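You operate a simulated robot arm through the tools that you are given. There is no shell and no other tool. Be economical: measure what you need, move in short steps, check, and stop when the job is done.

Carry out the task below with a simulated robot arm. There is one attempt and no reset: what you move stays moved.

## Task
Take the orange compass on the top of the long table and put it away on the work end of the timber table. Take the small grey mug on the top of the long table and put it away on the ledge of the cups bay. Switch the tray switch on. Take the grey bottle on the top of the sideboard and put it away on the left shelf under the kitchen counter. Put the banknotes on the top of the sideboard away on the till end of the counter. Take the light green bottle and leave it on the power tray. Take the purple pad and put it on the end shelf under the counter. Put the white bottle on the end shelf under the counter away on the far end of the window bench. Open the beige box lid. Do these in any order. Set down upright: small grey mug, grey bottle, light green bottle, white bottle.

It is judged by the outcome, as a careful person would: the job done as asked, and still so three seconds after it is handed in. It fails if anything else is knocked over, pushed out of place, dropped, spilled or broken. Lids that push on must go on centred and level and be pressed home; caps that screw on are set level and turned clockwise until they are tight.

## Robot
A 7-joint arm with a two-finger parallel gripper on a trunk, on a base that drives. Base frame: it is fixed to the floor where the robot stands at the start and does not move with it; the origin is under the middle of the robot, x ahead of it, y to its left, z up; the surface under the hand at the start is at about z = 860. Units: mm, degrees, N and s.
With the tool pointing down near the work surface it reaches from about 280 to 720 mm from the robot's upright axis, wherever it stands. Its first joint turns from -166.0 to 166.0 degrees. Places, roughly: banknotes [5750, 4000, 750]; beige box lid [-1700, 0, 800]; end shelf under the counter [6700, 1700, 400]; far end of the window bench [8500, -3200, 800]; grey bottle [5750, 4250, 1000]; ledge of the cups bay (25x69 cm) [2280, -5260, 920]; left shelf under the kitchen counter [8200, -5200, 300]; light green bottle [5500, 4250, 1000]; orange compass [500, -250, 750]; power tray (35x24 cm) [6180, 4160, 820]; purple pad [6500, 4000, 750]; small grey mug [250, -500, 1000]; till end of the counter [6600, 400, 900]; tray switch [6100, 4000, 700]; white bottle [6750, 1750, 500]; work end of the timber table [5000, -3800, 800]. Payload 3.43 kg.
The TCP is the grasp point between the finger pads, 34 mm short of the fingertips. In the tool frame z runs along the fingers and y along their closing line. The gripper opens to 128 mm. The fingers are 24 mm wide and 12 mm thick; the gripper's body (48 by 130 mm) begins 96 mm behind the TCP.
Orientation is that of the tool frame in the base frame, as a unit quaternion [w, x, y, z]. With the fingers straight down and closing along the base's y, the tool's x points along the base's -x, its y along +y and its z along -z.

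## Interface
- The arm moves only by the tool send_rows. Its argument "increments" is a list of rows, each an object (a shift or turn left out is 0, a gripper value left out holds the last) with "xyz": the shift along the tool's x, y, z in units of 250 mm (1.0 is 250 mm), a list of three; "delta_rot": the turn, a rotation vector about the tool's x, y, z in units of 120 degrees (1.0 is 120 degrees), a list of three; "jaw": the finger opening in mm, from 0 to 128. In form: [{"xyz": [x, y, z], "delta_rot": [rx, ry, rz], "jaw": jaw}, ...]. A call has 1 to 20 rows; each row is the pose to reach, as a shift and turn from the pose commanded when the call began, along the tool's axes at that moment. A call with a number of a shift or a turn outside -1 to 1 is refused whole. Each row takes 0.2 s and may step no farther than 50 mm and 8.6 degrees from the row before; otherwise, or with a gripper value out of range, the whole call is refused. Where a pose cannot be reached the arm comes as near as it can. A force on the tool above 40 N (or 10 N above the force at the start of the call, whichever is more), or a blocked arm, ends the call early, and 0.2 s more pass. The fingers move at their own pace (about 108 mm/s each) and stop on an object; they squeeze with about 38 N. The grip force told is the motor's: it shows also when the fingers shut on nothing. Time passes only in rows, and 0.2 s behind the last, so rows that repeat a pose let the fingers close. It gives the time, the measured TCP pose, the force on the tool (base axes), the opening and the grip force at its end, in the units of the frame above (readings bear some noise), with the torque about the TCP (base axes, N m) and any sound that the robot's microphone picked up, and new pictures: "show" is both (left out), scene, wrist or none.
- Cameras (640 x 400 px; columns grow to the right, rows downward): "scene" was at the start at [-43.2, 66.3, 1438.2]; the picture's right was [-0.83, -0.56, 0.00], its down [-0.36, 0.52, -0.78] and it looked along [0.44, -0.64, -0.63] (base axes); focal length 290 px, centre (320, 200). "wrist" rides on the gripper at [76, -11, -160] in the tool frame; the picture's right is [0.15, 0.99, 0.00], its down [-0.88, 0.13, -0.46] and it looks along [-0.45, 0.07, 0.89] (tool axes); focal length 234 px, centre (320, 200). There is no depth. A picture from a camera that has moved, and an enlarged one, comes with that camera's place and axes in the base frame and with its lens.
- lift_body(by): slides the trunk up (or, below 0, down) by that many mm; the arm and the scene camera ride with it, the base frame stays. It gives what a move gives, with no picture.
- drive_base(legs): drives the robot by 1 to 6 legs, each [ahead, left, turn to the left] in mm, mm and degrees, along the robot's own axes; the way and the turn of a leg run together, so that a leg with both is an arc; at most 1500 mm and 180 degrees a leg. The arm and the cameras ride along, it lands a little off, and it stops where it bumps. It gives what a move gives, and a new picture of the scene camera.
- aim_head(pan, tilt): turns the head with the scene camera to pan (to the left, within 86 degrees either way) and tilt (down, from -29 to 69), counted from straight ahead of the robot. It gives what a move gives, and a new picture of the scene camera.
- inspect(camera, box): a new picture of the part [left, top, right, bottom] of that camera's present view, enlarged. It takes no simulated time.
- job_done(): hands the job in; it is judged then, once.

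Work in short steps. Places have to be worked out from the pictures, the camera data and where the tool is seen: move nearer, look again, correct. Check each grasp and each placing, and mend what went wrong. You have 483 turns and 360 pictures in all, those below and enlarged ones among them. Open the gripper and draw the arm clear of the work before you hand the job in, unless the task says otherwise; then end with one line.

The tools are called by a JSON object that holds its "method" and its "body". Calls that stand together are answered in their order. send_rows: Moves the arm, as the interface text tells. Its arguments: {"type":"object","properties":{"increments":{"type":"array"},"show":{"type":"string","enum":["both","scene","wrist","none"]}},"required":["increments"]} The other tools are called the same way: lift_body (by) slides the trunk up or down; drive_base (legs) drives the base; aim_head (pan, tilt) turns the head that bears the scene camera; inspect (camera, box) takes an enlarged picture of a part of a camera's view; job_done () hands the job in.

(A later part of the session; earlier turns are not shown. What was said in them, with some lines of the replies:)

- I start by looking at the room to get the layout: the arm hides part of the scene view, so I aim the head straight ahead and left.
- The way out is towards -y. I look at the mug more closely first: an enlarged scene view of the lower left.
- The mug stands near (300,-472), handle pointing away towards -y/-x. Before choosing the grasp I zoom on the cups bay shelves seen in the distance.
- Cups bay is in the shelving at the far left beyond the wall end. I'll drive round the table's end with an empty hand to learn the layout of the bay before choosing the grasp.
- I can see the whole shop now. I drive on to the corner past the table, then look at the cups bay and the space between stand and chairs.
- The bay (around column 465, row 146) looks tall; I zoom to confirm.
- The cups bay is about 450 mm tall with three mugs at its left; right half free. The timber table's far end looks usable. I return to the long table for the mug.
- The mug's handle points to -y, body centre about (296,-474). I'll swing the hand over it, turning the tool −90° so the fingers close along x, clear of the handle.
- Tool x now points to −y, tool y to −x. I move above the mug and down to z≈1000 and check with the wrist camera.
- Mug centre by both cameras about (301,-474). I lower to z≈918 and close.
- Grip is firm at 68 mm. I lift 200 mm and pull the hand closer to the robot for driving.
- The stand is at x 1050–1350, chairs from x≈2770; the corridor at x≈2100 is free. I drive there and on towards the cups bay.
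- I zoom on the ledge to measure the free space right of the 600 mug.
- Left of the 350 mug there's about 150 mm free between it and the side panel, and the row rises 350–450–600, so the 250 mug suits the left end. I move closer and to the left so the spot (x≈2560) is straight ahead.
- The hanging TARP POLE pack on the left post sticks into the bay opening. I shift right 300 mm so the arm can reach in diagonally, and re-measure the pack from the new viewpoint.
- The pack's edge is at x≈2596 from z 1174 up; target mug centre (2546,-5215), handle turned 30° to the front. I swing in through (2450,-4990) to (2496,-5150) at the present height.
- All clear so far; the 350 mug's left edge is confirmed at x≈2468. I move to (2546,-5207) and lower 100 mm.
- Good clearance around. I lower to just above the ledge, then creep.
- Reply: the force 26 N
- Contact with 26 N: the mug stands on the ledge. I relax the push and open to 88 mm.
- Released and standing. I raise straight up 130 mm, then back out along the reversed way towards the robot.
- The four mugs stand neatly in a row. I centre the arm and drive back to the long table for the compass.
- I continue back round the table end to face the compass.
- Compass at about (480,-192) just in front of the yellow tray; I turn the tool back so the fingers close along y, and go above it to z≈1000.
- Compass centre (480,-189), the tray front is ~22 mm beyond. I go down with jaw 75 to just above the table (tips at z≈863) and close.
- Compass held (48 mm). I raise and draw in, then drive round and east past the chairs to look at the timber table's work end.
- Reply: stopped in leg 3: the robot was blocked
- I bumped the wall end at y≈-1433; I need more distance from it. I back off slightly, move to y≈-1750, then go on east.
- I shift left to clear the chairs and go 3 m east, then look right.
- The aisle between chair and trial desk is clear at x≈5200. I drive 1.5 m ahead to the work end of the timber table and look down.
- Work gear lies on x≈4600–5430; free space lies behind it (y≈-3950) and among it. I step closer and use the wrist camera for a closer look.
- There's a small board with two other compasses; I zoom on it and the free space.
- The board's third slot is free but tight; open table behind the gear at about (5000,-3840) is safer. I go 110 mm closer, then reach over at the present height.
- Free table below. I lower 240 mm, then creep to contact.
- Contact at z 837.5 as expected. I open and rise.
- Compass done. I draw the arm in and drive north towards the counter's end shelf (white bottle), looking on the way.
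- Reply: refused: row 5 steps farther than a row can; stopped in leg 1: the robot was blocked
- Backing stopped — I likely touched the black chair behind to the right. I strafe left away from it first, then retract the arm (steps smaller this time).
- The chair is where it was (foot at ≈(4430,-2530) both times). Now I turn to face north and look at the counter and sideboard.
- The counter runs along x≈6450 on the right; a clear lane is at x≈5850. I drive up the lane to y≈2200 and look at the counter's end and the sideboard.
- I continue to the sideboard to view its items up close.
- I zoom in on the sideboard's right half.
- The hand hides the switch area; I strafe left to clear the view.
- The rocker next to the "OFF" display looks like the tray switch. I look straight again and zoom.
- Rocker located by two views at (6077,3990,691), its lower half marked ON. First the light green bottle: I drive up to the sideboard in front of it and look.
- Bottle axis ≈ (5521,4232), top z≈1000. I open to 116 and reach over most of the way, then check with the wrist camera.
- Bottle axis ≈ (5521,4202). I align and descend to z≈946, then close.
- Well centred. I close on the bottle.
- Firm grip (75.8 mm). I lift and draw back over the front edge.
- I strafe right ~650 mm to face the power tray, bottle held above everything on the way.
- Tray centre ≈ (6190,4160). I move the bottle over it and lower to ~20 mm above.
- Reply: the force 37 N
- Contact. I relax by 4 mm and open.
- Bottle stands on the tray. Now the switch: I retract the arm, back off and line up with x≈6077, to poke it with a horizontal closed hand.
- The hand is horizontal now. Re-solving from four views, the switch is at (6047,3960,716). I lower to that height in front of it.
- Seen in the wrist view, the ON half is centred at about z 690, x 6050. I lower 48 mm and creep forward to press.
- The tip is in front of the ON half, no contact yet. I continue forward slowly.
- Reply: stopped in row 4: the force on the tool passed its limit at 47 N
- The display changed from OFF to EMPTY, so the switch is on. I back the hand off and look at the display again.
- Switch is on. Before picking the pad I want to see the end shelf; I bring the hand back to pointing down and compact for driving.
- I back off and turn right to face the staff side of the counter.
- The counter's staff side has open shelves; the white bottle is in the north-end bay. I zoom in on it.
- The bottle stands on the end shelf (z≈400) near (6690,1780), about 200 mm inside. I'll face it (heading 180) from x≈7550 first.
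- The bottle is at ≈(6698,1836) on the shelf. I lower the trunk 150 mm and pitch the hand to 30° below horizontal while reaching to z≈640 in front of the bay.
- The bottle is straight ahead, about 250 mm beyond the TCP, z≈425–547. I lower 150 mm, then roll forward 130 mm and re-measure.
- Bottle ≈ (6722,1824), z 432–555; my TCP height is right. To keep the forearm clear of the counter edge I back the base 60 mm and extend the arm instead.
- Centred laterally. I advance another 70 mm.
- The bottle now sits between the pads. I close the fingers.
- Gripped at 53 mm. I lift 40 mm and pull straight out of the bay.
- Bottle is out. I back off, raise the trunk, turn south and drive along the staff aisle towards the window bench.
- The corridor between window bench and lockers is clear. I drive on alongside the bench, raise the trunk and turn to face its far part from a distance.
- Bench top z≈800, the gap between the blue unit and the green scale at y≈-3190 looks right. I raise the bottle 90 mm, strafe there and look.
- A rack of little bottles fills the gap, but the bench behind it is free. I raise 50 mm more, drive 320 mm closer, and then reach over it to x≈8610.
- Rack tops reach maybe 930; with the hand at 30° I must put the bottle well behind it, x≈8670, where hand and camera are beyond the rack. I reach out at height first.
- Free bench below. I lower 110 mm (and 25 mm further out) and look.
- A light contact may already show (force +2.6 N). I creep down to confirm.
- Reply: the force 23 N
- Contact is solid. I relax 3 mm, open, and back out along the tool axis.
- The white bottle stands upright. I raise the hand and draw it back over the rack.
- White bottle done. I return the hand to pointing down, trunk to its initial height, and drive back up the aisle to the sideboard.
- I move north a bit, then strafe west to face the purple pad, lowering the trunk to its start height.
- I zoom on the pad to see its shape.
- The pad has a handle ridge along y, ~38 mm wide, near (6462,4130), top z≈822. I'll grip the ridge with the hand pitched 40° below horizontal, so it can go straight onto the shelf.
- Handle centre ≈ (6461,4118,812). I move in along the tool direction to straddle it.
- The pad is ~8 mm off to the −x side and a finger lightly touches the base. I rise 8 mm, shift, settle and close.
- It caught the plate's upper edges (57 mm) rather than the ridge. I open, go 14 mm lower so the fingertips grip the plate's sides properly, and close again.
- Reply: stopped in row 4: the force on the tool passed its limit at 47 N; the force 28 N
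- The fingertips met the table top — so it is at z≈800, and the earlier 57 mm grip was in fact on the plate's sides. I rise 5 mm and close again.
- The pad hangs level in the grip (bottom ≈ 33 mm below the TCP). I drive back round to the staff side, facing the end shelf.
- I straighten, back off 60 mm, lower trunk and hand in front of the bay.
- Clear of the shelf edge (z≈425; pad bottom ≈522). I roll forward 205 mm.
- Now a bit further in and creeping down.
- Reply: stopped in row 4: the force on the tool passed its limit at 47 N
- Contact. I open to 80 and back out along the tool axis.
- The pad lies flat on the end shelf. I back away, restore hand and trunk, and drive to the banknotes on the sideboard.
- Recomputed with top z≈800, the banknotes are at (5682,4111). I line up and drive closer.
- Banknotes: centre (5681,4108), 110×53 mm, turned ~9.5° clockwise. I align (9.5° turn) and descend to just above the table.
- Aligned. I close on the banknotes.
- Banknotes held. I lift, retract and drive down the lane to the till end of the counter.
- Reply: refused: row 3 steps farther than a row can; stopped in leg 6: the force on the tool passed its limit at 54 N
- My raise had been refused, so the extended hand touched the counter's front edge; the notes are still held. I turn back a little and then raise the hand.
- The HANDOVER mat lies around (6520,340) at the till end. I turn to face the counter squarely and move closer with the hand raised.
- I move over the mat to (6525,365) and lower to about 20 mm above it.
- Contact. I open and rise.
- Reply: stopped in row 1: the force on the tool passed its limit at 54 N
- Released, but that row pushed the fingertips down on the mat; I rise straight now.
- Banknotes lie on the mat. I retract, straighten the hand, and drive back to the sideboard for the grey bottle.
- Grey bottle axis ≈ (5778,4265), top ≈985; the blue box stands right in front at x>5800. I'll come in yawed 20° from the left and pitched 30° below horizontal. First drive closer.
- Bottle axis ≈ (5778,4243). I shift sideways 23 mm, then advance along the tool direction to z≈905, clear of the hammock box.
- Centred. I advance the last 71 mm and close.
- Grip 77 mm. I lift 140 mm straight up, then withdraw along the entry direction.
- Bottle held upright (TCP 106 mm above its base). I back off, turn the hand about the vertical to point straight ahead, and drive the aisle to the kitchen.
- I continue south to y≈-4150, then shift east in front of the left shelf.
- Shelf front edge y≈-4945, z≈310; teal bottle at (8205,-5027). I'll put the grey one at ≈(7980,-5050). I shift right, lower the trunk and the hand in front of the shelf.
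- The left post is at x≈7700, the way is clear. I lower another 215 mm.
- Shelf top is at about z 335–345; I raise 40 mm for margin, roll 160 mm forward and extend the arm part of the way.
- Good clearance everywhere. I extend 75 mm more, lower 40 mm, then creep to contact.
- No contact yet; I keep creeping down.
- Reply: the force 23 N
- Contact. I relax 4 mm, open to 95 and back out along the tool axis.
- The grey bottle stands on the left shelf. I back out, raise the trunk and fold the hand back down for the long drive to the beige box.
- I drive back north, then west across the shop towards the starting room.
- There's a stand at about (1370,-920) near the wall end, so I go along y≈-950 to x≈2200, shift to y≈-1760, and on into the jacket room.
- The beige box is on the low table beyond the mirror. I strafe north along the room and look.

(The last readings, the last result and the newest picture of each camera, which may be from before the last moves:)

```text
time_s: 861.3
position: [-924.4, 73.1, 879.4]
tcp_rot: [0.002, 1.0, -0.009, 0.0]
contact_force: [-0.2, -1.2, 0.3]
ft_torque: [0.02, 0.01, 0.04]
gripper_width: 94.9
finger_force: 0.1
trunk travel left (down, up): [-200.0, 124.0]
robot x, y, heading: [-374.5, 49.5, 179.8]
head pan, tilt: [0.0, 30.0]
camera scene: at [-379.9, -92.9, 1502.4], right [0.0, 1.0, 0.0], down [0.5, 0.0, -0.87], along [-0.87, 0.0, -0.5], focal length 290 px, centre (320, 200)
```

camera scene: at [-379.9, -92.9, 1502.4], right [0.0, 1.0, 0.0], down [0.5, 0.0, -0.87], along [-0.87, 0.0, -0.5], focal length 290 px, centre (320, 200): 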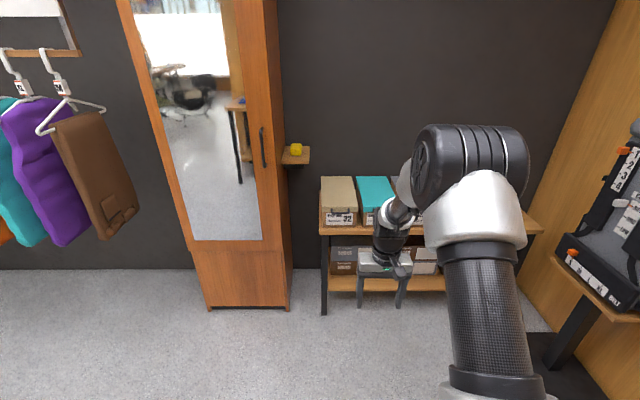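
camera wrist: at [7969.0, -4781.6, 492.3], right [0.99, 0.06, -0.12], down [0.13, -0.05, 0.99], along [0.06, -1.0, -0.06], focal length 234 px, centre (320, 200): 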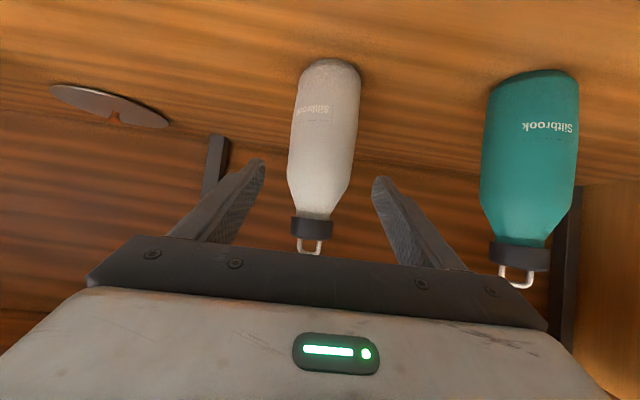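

I zoom on the beige box.

{"method": "inspect", "body": {"camera": "scene", "box": [290, 160, 410, 235]}}

```text
5.33 times, centred on (350, 198) of scene
camera zoom: at [-379.9, -92.9, 1502.4], right [0.0, 1.0, 0.0], down [0.5, 0.0, -0.87], along [-0.87, 0.0, -0.5], focal length 1544 px, centre (160, 213)
```

zoom: 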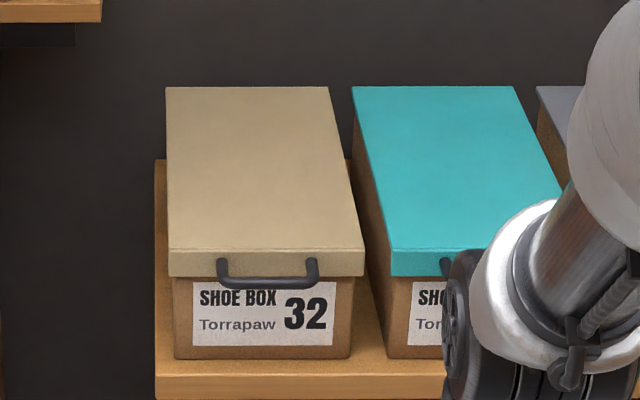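

It's a shoe box with a lid hinged at the back and a bar handle at the lid's front (bar ≈(-1585, 7, 735)). I'll grip the bar with fingers closing vertically, hand pitched 30°, and swing it along an arc. First reorient the hand here.

{"method": "send_rows", "body": {"increments": [{"xyz": [0, 0, -0.02], "delta_rot": [0.03, -0.03, -0.052]}, {"xyz": [0, 0, -0.04], "delta_rot": [0.06, -0.06, -0.104]}, {"xyz": [0, 0, -0.06], "delta_rot": [0.09, -0.09, -0.156]}, {"xyz": [0, 0, -0.08], "delta_rot": [0.12, -0.12, -0.208]}, {"xyz": [0, 0, -0.1], "delta_rot": [0.15, -0.15, -0.26]}, {"xyz": [0, 0, -0.1], "delta_rot": [0.18, -0.18, -0.311]}, {"xyz": [0, 0, -0.1], "delta_rot": [0.21, -0.21, -0.363]}, {"xyz": [0, 0, -0.1], "delta_rot": [0.24, -0.24, -0.415]}, {"xyz": [0, 0, -0.1], "delta_rot": [0.27, -0.27, -0.467]}, {"xyz": [0, 0, -0.1], "delta_rot": [0.3, -0.3, -0.519]}, {"xyz": [0, 0, -0.1], "delta_rot": [0.33, -0.33, -0.571]}, {"xyz": [0, 0, -0.1], "delta_rot": [0.36, -0.36, -0.623]}, {"xyz": [0, 0, -0.1], "delta_rot": [0.3894, -0.3894, -0.6745]}]}}

```text
time_s: 864.1
position: [-925.9, 72.9, 902.0]
tcp_rot: [-0.357, 0.617, 0.607, -0.352]
contact_force: [0.5, -0.7, 0.4]
ft_torque: [0.0, 0.01, -0.03]
gripper_width: 95.1
finger_force: 0.1
trunk travel left (down, up): [-200.0, 124.0]
robot x, y, heading: [-377.8, 51.5, 179.9]
head pan, tilt: [0.0, 30.0]
camera scene: at [-379.9, -93.0, 1502.4], right [0.0, 1.0, 0.0], down [0.5, 0.0, -0.87], along [-0.87, 0.0, -0.5], focal length 290 px, centre (320, 200)
camera wrist: at [-790.6, 147.0, 992.3], right [0.5, 0.14, -0.86], down [0.45, -0.89, 0.11], along [-0.74, -0.44, -0.5], focal length 234 px, centre (320, 200)
```

scene: 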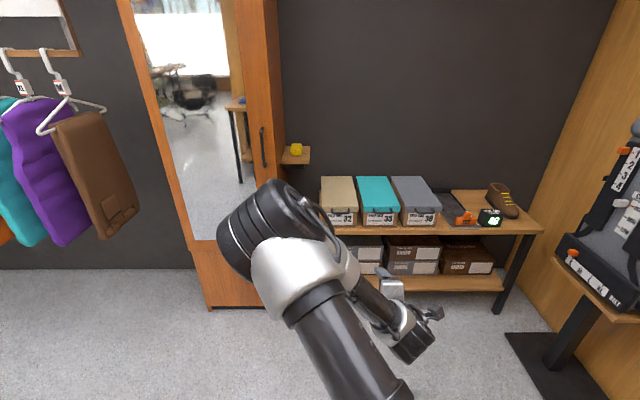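
wrist: 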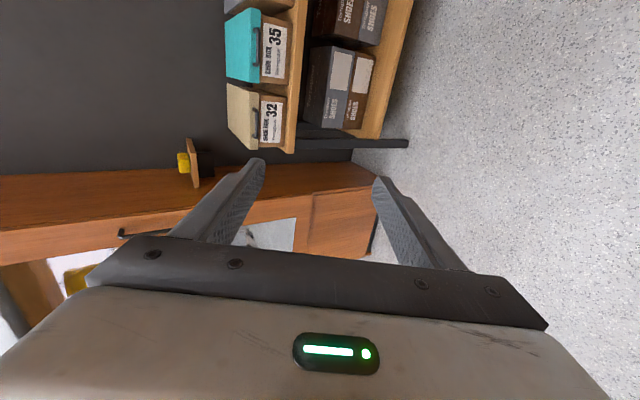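

Hand is oriented. I drive closer (to x≈-900) and line up in y with the handle, then re-measure.

{"method": "drive_base", "body": {"legs": [[520, 0, 0], [0, 68, 0]]}}

{"method": "aim_head", "body": {"pan": 0, "tilt": 45}}

{"method": "inspect", "body": {"camera": "wrist", "box": [0, 0, 640, 400]}}

```text
time_s: 868.1
position: [-1440.3, 13.2, 902.6]
tcp_rot: [-0.356, 0.621, 0.604, -0.35]
contact_force: [0.4, 0.8, 0.0]
ft_torque: [0.02, 0.01, 0.03]
gripper_width: 95.2
finger_force: 0.0
trunk travel left (down, up): [-200.0, 124.0]
robot x, y, heading: [-894.3, -16.1, 179.4]
head pan, tilt: [0.0, 30.0]
camera scene: at [-896.1, -157.1, 1502.4], right [0.01, 1.0, 0.0], down [0.5, -0.01, -0.87], along [-0.87, 0.01, -0.5], focal length 290 px, centre (320, 200)
```

scene: 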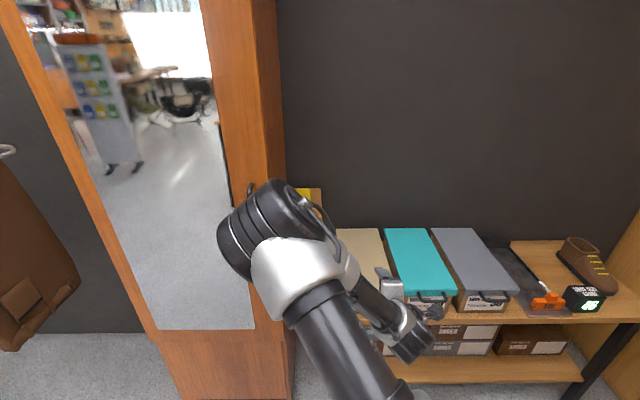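

```text
time_s: 868.9
position: [-1440.4, 13.2, 903.0]
tcp_rot: [-0.357, 0.62, 0.604, -0.35]
contact_force: [-0.5, -0.6, 0.0]
ft_torque: [0.03, -0.01, 0.03]
gripper_width: 94.9
finger_force: 0.1
trunk travel left (down, up): [-200.0, 124.0]
robot x, y, heading: [-892.9, -12.3, 179.4]
head pan, tilt: [0.0, 45.0]
camera scene: at [-887.1, -157.3, 1479.8], right [0.01, 1.0, 0.0], down [0.71, -0.01, -0.71], along [-0.71, 0.01, -0.71], focal length 290 px, centre (320, 200)
```

scene: 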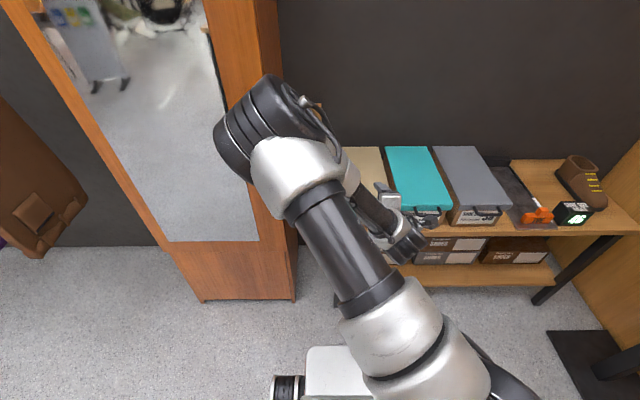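

```text
1.00 times, centred on (320, 200) of wrist (not enlarged: the box is as wide or as high as the picture)
camera zoom: at [-1305.3, 85.5, 992.2], right [0.5, 0.13, -0.86], down [0.44, -0.89, 0.12], along [-0.75, -0.43, -0.5], focal length 234 px, centre (320, 200)
```

zoom: 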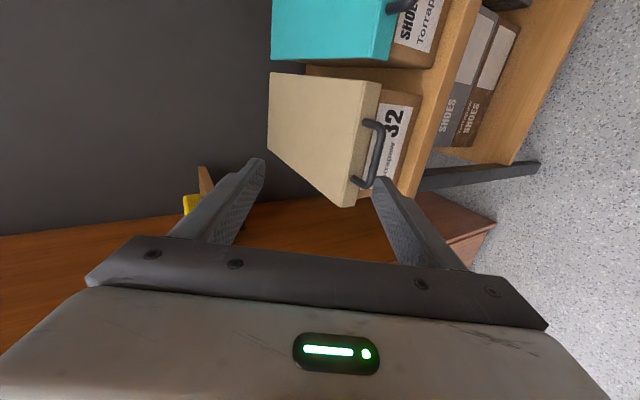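

From three views the bar is at ≈(-1520, 8, 775), lid top z≈792, hinge near x≈-1878. I move 47 mm closer, raise the trunk 100 mm, and place the hand before the handle.

{"method": "drive_base", "body": {"legs": [[47, 0, 0.6]]}}

{"method": "lift_body", "body": {"by": 100}}

{"method": "send_rows", "body": {"increments": [{"xyz": [0, 0.18, 0.04], "jaw": 60}, {"xyz": [0, 0.36, 0.09], "jaw": 50}, {"xyz": [-0.01, 0.54, 0.13], "jaw": 50}, {"xyz": [-0.017, 0.72, 0.174], "jaw": 50}]}}

```text
time_s: 869.8
position: [-1489.6, 7.4, 902.9]
tcp_rot: [-0.356, 0.617, 0.608, -0.351]
contact_force: [0.5, -0.3, 0.8]
ft_torque: [-0.01, 0.0, -0.02]
gripper_width: 95.0
finger_force: 0.0
trunk travel left (down, up): [-200.0, 124.0]
robot x, y, heading: [-940.9, -12.8, -180.0]
head pan, tilt: [0.0, 45.0]
camera scene: at [-933.0, -157.0, 1479.7], right [0.0, 1.0, 0.0], down [0.71, 0.0, -0.71], along [-0.71, 0.0, -0.71], focal length 290 px, centre (320, 200)
```

scene: 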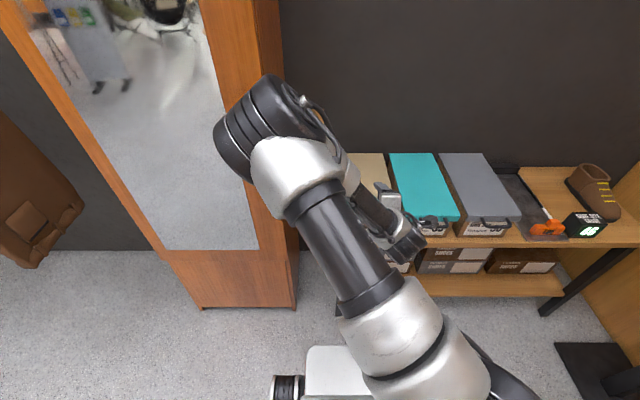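

```text
time_s: 871.1
position: [-1489.4, 7.6, 1003.0]
tcp_rot: [-0.355, 0.617, 0.608, -0.352]
contact_force: [-0.7, 0.9, 0.6]
ft_torque: [0.03, 0.03, 0.02]
gripper_width: 95.0
finger_force: 0.1
trunk travel left (down, up): [-300.0, 24.0]
robot x, y, heading: [-942.0, -13.2, -180.0]
head pan, tilt: [0.0, 45.0]
```

```text
time_s: 872.1
position: [-1435.5, 4.0, 824.8]
tcp_rot: [-0.356, 0.616, 0.608, -0.352]
contact_force: [-1.1, 0.2, 0.3]
ft_torque: [0.01, -0.01, 0.03]
gripper_width: 50.0
finger_force: 0.0
trunk travel left (down, up): [-300.0, 24.0]
robot x, y, heading: [-942.0, -11.3, -180.2]
head pan, tilt: [0.0, 45.0]
camera scene: at [-933.1, -156.9, 1579.8], right [0.0, 1.0, 0.0], down [0.71, 0.0, -0.71], along [-0.71, 0.0, -0.71], focal length 290 px, centre (320, 200)
camera wrist: at [-1301.6, 77.1, 914.7], right [0.5, 0.14, -0.86], down [0.45, -0.89, 0.12], along [-0.74, -0.44, -0.5], focal length 234 px, centre (320, 200)
```

scene: 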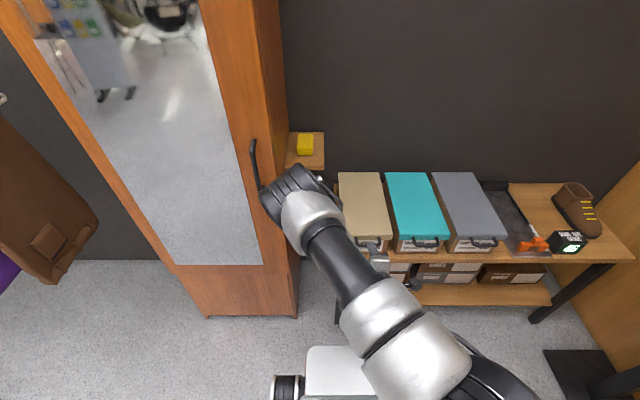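
wrist: 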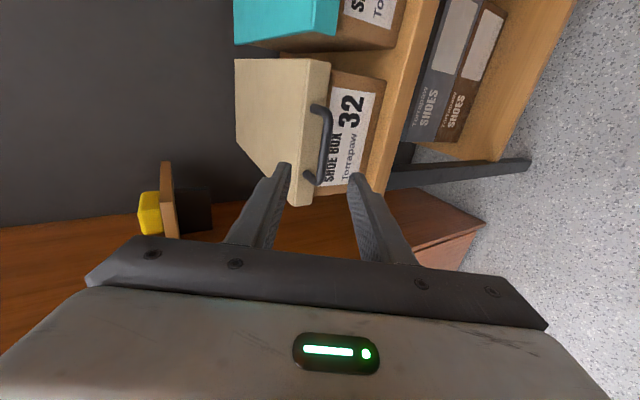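

The bar is nicely between the fingers' line (y≈14). I advance along the tool axis in two stages.

{"method": "send_rows", "body": {"increments": [{"xyz": [0.02, 0, 0.1]}, {"xyz": [0.036, 0, 0.2]}, {"xyz": [0.036, 0.002, 0.27]}], "show": "both"}}

```text
time_s: 872.9
position: [-1493.9, 14.3, 791.3]
tcp_rot: [-0.355, 0.617, 0.608, -0.352]
contact_force: [0.0, 0.0, 0.0]
ft_torque: [-0.02, 0.01, -0.02]
gripper_width: 50.2
finger_force: 0.0
trunk travel left (down, up): [-300.0, 24.0]
robot x, y, heading: [-937.1, -15.8, -180.0]
head pan, tilt: [0.0, 45.0]
camera scene: at [-933.1, -156.9, 1579.8], right [0.0, 1.0, 0.0], down [0.71, 0.0, -0.71], along [-0.71, 0.0, -0.71], focal length 290 px, centre (320, 200)
camera wrist: at [-1359.4, 87.6, 880.9], right [0.5, 0.14, -0.86], down [0.45, -0.89, 0.12], along [-0.74, -0.44, -0.5], focal length 234 px, centre (320, 200)
```

scene: 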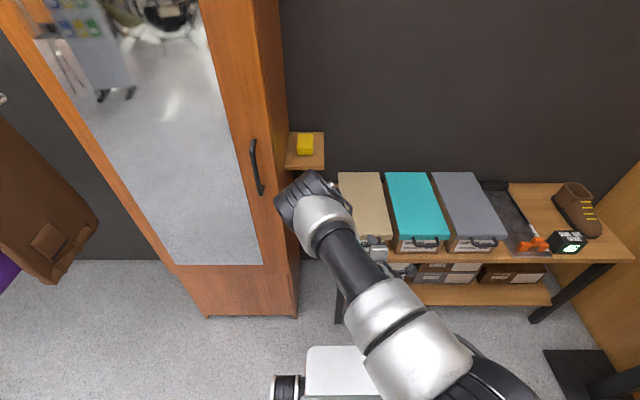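
wrist: 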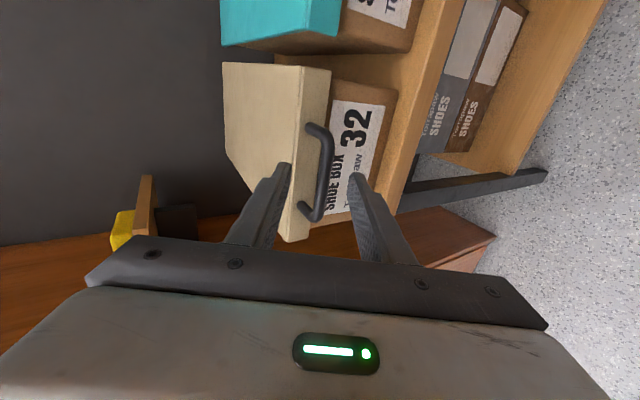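

The bar now lies right at the fingertips. I go 15 mm further and close.

{"method": "send_rows", "body": {"increments": [{"xyz": [0, 0.004, 0.035]}, {"xyz": [0, 0.004, 0.06]}, {"xyz": [0, 0.004, 0.06], "jaw": 20}, {"xyz": [0, 0.004, 0.06], "jaw": 4}, {"xyz": [0, 0.004, 0.06], "jaw": 4}], "show": "wrist"}}

```text
time_s: 874.1
position: [-1507.0, 12.9, 784.1]
tcp_rot: [-0.355, 0.616, 0.609, -0.351]
contact_force: [1.1, 0.3, -0.5]
ft_torque: [0.71, -0.03, 0.44]
gripper_width: 10.5
finger_force: 44.3
trunk travel left (down, up): [-300.0, 24.0]
robot x, y, heading: [-945.1, -14.1, -180.0]
head pan, tilt: [0.0, 45.0]
camera wrist: at [-1371.9, 86.7, 872.4], right [0.5, 0.14, -0.86], down [0.45, -0.89, 0.12], along [-0.74, -0.44, -0.5], focal length 234 px, centre (320, 200)
```

wrist: 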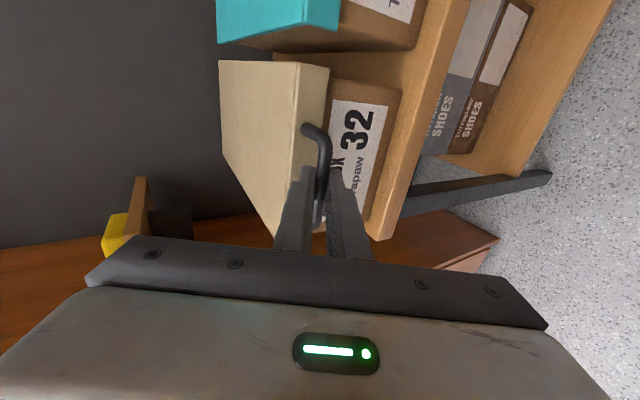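

Bar gripped (10.5 mm). I start the arc: the first 10° of lid opening, then check forces.

{"method": "send_rows", "body": {"increments": [{"xyz": [0, -0.05, -0.028]}, {"xyz": [0, -0.109, -0.06]}, {"xyz": [0, -0.165, -0.085]}, {"xyz": [0, -0.223, -0.111]}], "show": "both"}}

```text
time_s: 875.1
position: [-1510.7, 12.8, 846.3]
tcp_rot: [-0.355, 0.617, 0.608, -0.352]
contact_force: [1.0, 7.0, -0.5]
ft_torque: [0.53, 0.02, 0.42]
gripper_width: 10.8
finger_force: 44.0
trunk travel left (down, up): [-300.0, 24.0]
robot x, y, heading: [-939.2, -15.7, -180.1]
head pan, tilt: [0.0, 45.0]
camera scene: at [-933.2, -156.5, 1579.8], right [0.0, 1.0, 0.0], down [0.71, 0.0, -0.71], along [-0.71, 0.0, -0.71], focal length 290 px, centre (320, 200)
camera wrist: at [-1376.1, 86.6, 934.7], right [0.5, 0.14, -0.86], down [0.45, -0.89, 0.12], along [-0.74, -0.44, -0.5], focal length 234 px, centre (320, 200)
```

scene: 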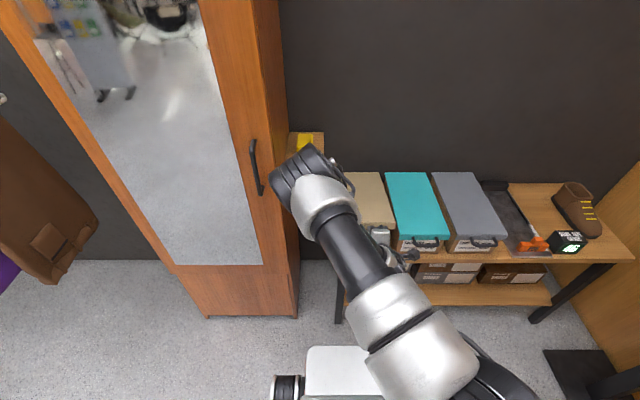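
wrist: 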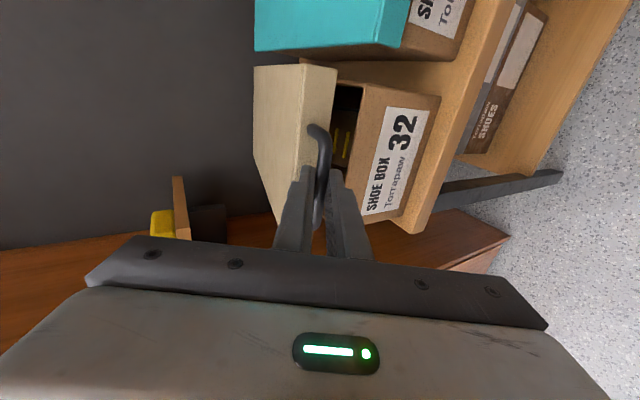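

The lid is swinging up with little force. I continue the arc to 40°.

{"method": "send_rows", "body": {"increments": [{"xyz": [0, -0.118, -0.04]}, {"xyz": [0, -0.239, -0.071]}, {"xyz": [0, -0.362, -0.09]}, {"xyz": [0, -0.487, -0.099]}, {"xyz": [0, -0.612, -0.096]}, {"xyz": [0, -0.735, -0.083]}], "show": "both"}}

```text
time_s: 876.5
position: [-1583.9, 13.4, 1015.1]
tcp_rot: [-0.355, 0.617, 0.608, -0.353]
contact_force: [4.5, -1.7, 3.7]
ft_torque: [-0.19, 0.08, 0.73]
gripper_width: 10.4
finger_force: 44.1
trunk travel left (down, up): [-300.0, 24.0]
robot x, y, heading: [-936.4, -13.9, -179.8]
head pan, tilt: [0.0, 45.0]
camera scene: at [-932.2, -157.2, 1579.7], right [0.0, 1.0, 0.0], down [0.71, 0.0, -0.71], along [-0.71, 0.0, -0.71], focal length 290 px, centre (320, 200)
camera wrist: at [-1449.4, 87.1, 1104.6], right [0.5, 0.14, -0.86], down [0.45, -0.89, 0.12], along [-0.74, -0.44, -0.5], focal length 234 px, centre (320, 200)
```

scene: 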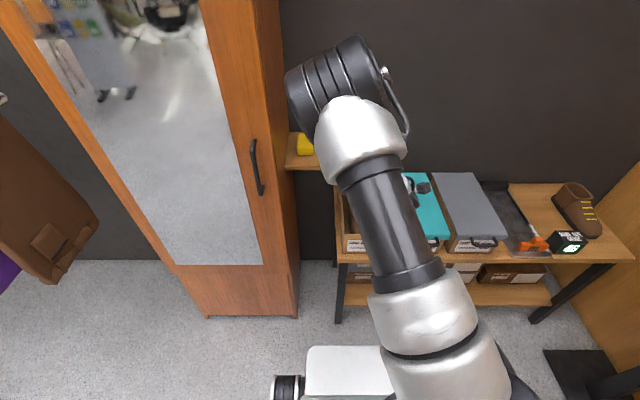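
wrist: 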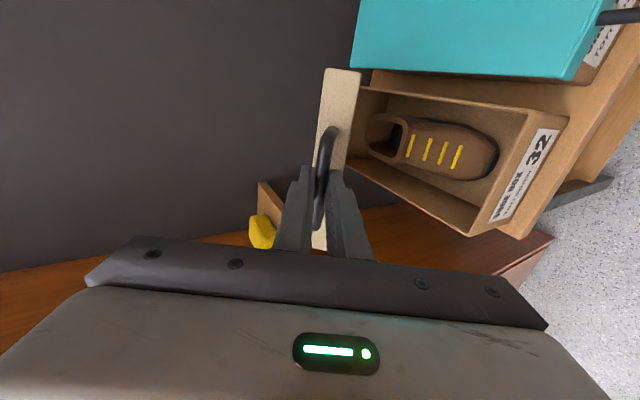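

Smooth so far. I continue to 75°.

{"method": "send_rows", "body": {"increments": [{"xyz": [0, -0.122, 0.024]}, {"xyz": [0, -0.242, 0.058]}, {"xyz": [0, -0.358, 0.103]}, {"xyz": [0, -0.471, 0.158]}, {"xyz": [0, -0.578, 0.222]}, {"xyz": [0, -0.678, 0.296]}, {"xyz": [0, -0.772, 0.377]}], "show": "both"}}

```text
time_s: 878.1
position: [-1760.7, 13.7, 1139.1]
tcp_rot: [-0.357, 0.615, 0.607, -0.356]
contact_force: [6.4, -8.7, 17.9]
ft_torque: [-0.65, 0.34, 0.72]
gripper_width: 10.2
finger_force: 43.8
trunk travel left (down, up): [-300.0, 24.0]
robot x, y, heading: [-942.0, -14.4, -180.0]
head pan, tilt: [0.0, 45.0]
camera scene: at [-930.3, -158.1, 1579.8], right [0.0, 1.0, 0.0], down [0.71, 0.0, -0.71], along [-0.71, 0.0, -0.71], focal length 290 px, centre (320, 200)
camera wrist: at [-1625.1, 87.9, 1226.8], right [0.49, 0.14, -0.86], down [0.45, -0.88, 0.11], along [-0.75, -0.45, -0.5], focal length 234 px, centre (320, 200)
```

scene: 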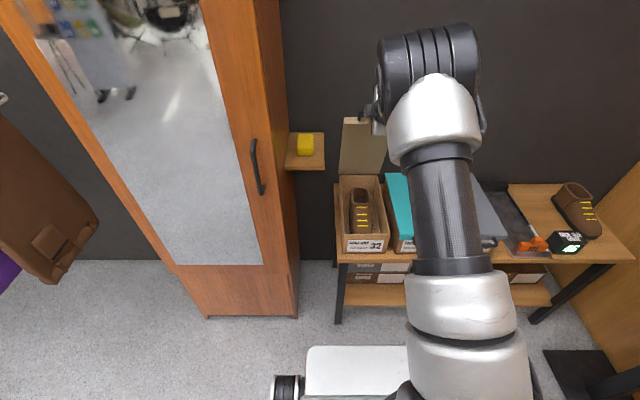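
wrist: 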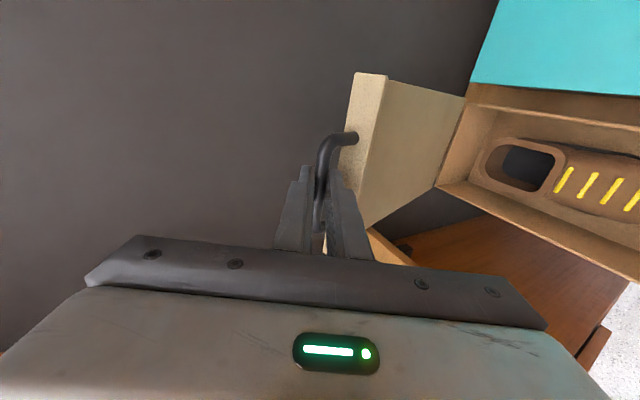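

About 75° now, with a slight upward misfit (18 N), which I correct by +5 mm. I continue to 95° so it rests past vertical.

{"method": "send_rows", "body": {"increments": [{"xyz": [0, -0.104, 0.08]}, {"xyz": [0, -0.182, 0.177]}, {"xyz": [0, -0.256, 0.278]}, {"xyz": [0, -0.318, 0.386]}], "show": "both"}}

```text
time_s: 879.1
position: [-1884.9, 14.7, 1157.8]
tcp_rot: [-0.355, 0.616, 0.607, -0.354]
contact_force: [-1.4, -9.4, 13.1]
ft_torque: [-0.26, 0.28, -0.31]
gripper_width: 10.1
finger_force: 43.6
trunk travel left (down, up): [-300.0, 24.0]
robot x, y, heading: [-943.3, -14.8, -180.2]
head pan, tilt: [0.0, 45.0]
camera scene: at [-931.5, -158.2, 1579.8], right [0.0, 1.0, 0.0], down [0.71, 0.0, -0.71], along [-0.71, 0.0, -0.71], focal length 290 px, centre (320, 200)
camera wrist: at [-1749.6, 88.9, 1246.4], right [0.49, 0.14, -0.86], down [0.45, -0.89, 0.12], along [-0.75, -0.44, -0.5], focal length 234 px, centre (320, 200)
```

scene: 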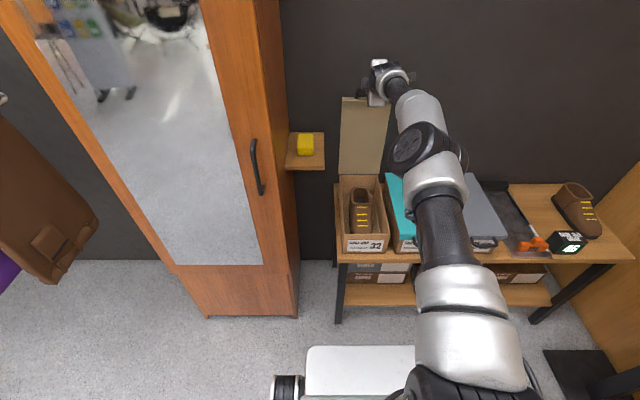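
wrist: 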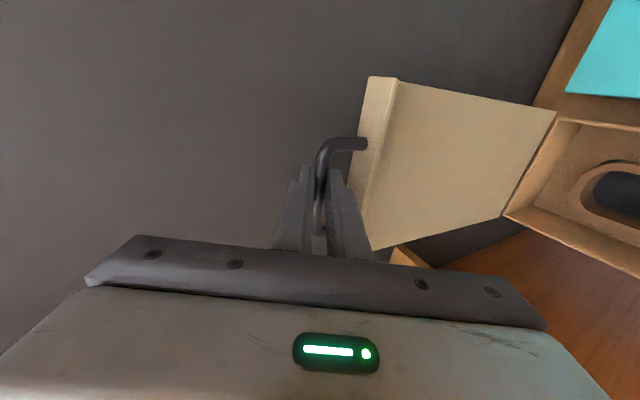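

Lid is near vertical. I push on another ~10° for it to lean back stably, watching the force.

{"method": "send_rows", "body": {"increments": [{"xyz": [0, -0.03, 0.06]}, {"xyz": [0, -0.055, 0.118]}, {"xyz": [0, -0.072, 0.176]}, {"xyz": [0, -0.089, 0.235]}], "show": "both"}}

```text
time_s: 880.1
position: [-1893.4, 14.9, 1156.2]
tcp_rot: [-0.367, 0.612, 0.6, -0.361]
contact_force: [-1.3, -0.5, 7.1]
ft_torque: [-0.21, 0.27, -0.38]
gripper_width: 10.5
finger_force: 43.8
out of reach, approached as far as the arm can: row 1, 2, 3, 4
trunk travel left (down, up): [-300.0, 24.0]
robot x, y, heading: [-943.1, -14.7, 180.2]
head pan, tilt: [0.0, 45.0]
stopped in row 4: the force on the tool passed its limit at 44 N (the readings are from after the stop); the commanded pose is now the measured one
camera scene: at [-933.0, -157.1, 1579.4], right [0.0, 1.0, 0.0], down [0.71, 0.0, -0.71], along [-0.71, 0.0, -0.71], focal length 290 px, centre (320, 200)
camera wrist: at [-1755.1, 87.6, 1242.5], right [0.47, 0.14, -0.87], down [0.45, -0.89, 0.1], along [-0.76, -0.44, -0.48], focal length 234 px, centre (320, 200)
```

scene: 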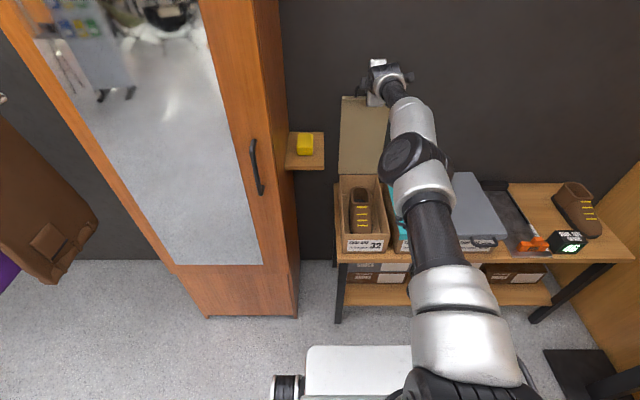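
wrist: 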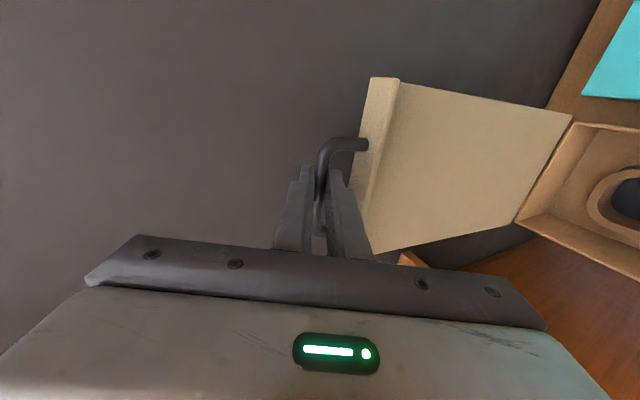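

The arm is at its reach limit; I nudge the base forward 45 mm to lean the lid further back.

{"method": "drive_base", "body": {"legs": [[45, 0, 0]]}}

{"method": "inspect", "body": {"camera": "wrist", "box": [0, 0, 640, 400]}}

```text
time_s: 881.1
position: [-1933.0, 15.0, 1151.2]
tcp_rot: [-0.36, 0.617, 0.604, -0.355]
contact_force: [25.2, -0.2, 6.4]
ft_torque: [-0.39, -0.11, 0.08]
gripper_width: 10.1
finger_force: 43.5
trunk travel left (down, up): [-300.0, 24.0]
robot x, y, heading: [-983.1, -14.2, 179.9]
head pan, tilt: [0.0, 45.0]
stopped in leg 1: the force on the tool passed its limit at 73 N (the readings are from after the stop); the commanded pose is now the measured one
camera scene: at [-973.5, -157.0, 1579.7], right [0.0, 1.0, 0.0], down [0.7, 0.0, -0.71], along [-0.71, 0.0, -0.7], focal length 290 px, centre (320, 200)
```

scene: 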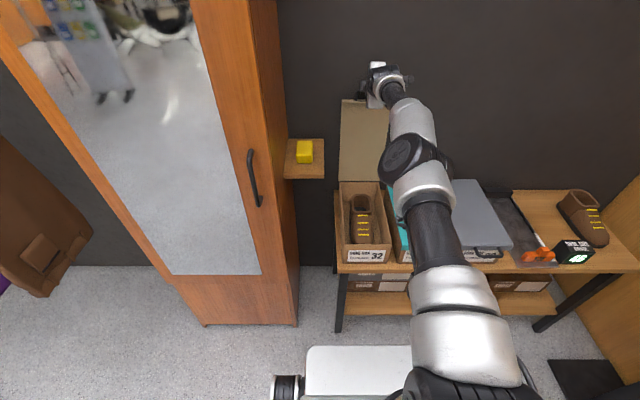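

```text
1.00 times, centred on (320, 200) of wrist (not enlarged: the box is as wide or as high as the picture)
camera zoom: at [-1795.7, 87.6, 1239.3], right [0.49, 0.14, -0.86], down [0.44, -0.89, 0.11], along [-0.75, -0.44, -0.49], focal length 234 px, centre (320, 200)
```

zoom: 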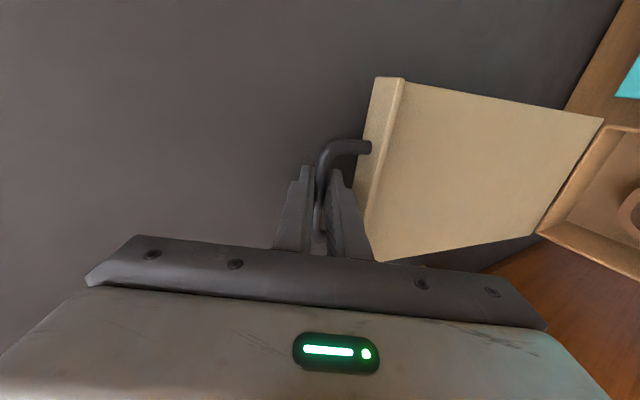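

The lid has reached its stop at ~100°, past vertical. I relax the push, open the fingers just a little and slide off the bar along the tool axis.

{"method": "send_rows", "body": {"increments": [{"xyz": [0, 0.006, -0.012]}, {"xyz": [0, 0.006, -0.012], "jaw": 26}, {"xyz": [0, 0.006, -0.012], "jaw": 26}, {"xyz": [0, 0.0, -0.06], "jaw": 26}, {"xyz": [0, -0.01, -0.15], "jaw": 26}, {"xyz": [0, -0.02, -0.3], "jaw": 26}], "show": "both"}}

```text
time_s: 882.5
position: [-1873.9, 15.8, 1190.0]
tcp_rot: [-0.361, 0.617, 0.604, -0.353]
contact_force: [0.1, 0.2, 0.1]
ft_torque: [-0.05, 0.02, 0.03]
gripper_width: 26.0
finger_force: 0.0
trunk travel left (down, up): [-300.0, 24.0]
robot x, y, heading: [-983.5, -11.0, 179.8]
head pan, tilt: [0.0, 45.0]
camera scene: at [-977.4, -157.0, 1579.7], right [0.0, 1.0, 0.0], down [0.71, 0.0, -0.71], along [-0.71, 0.0, -0.71], focal length 290 px, centre (320, 200)
camera wrist: at [-1736.9, 88.7, 1277.5], right [0.49, 0.14, -0.86], down [0.44, -0.89, 0.11], along [-0.75, -0.44, -0.49], focal length 234 px, centre (320, 200)
```

scene: 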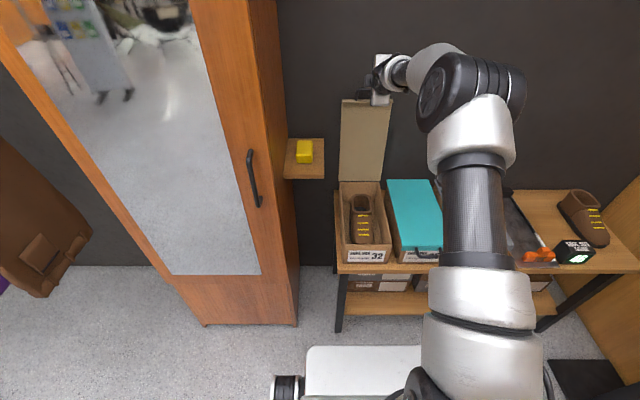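
wrist: 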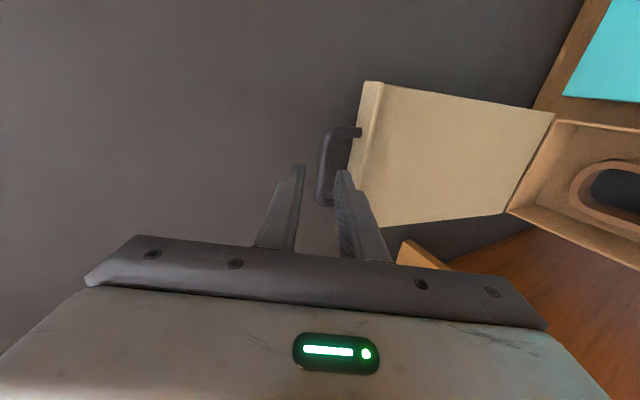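

The lid stays open. I draw the hand clear and back the robot off, then verify.

{"method": "send_rows", "body": {"increments": [{"xyz": [0, 0, -0.17]}, {"xyz": [0, 0.05, -0.35]}, {"xyz": [0, 0.1, -0.52]}, {"xyz": [0, 0.2, -0.68]}, {"xyz": [0, 0.3, -0.82]}], "show": "none"}}

{"method": "drive_base", "body": {"legs": [[-450, 0, 0]]}}

{"method": "aim_head", "body": {"pan": 0, "tilt": 35}}

```text
time_s: 883.7
position: [-1658.5, 8.3, 1226.1]
tcp_rot: [-0.361, 0.616, 0.604, -0.354]
contact_force: [-0.1, -0.6, 0.4]
ft_torque: [-0.01, 0.03, -0.04]
gripper_width: 26.1
finger_force: 0.1
trunk travel left (down, up): [-300.0, 24.0]
robot x, y, heading: [-985.4, -13.4, 179.9]
head pan, tilt: [0.0, 45.0]
```

```text
time_s: 886.4
position: [-1214.4, 10.7, 1226.9]
tcp_rot: [-0.36, 0.617, 0.604, -0.353]
contact_force: [0.3, -0.2, -0.3]
ft_torque: [-0.01, 0.02, 0.03]
gripper_width: 26.0
finger_force: 0.0
trunk travel left (down, up): [-300.0, 24.0]
robot x, y, heading: [-538.9, -15.9, -180.1]
head pan, tilt: [0.0, 45.0]
camera scene: at [-533.6, -156.9, 1579.7], right [0.0, 1.0, 0.0], down [0.71, 0.0, -0.71], along [-0.71, 0.0, -0.71], focal length 290 px, centre (320, 200)
```

scene: 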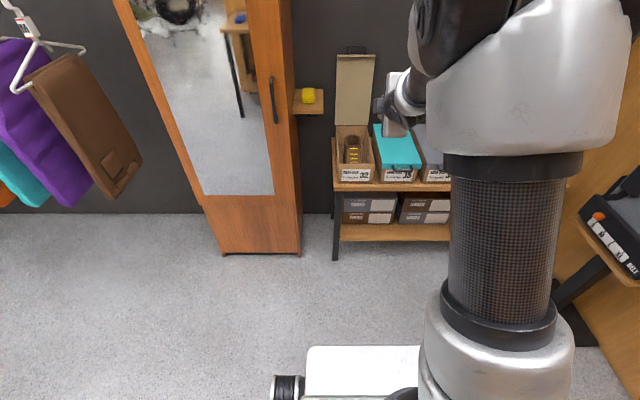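

```text
time_s: 887.1
position: [-1214.6, 9.3, 1225.9]
tcp_rot: [-0.36, 0.616, 0.605, -0.353]
contact_force: [0.8, 0.5, 0.3]
ft_torque: [-0.01, 0.02, 0.02]
gripper_width: 26.0
finger_force: 0.1
trunk travel left (down, up): [-300.0, 24.0]
robot x, y, heading: [-539.7, -13.7, -180.0]
head pan, tilt: [0.0, 35.0]
camera scene: at [-540.6, -156.9, 1594.5], right [0.0, 1.0, 0.0], down [0.57, 0.0, -0.82], along [-0.82, 0.0, -0.57], focal length 290 px, centre (320, 200)
```

scene: 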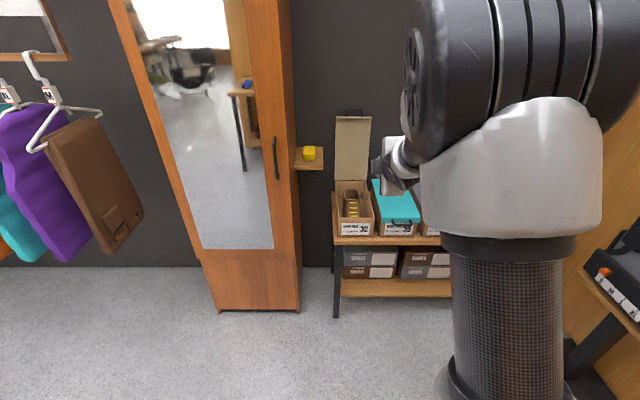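

The lid stands open and everything else is in place. I open the gripper and hand in.

{"method": "send_rows", "body": {"increments": [{"jaw": 80}, {"jaw": 100}, {"jaw": 100}], "show": "none"}}

{"method": "job_done", "body": {}}

```text
time_s: 887.9
position: [-1215.2, 9.5, 1225.6]
tcp_rot: [-0.36, 0.616, 0.604, -0.354]
contact_force: [0.6, -0.3, -0.3]
ft_torque: [-0.02, -0.01, -0.04]
gripper_width: 99.8
finger_force: 0.0
trunk travel left (down, up): [-300.0, 24.0]
robot x, y, heading: [-542.9, -11.8, -180.1]
head pan, tilt: [0.0, 35.0]
```

```text
The job is handed in.
```

All nine tasks are done and handed in; the tray display now reads EMPTY rather than OFF, and the base bumped the wall end and possibly a chair on the way, with the chair checked and unmoved.
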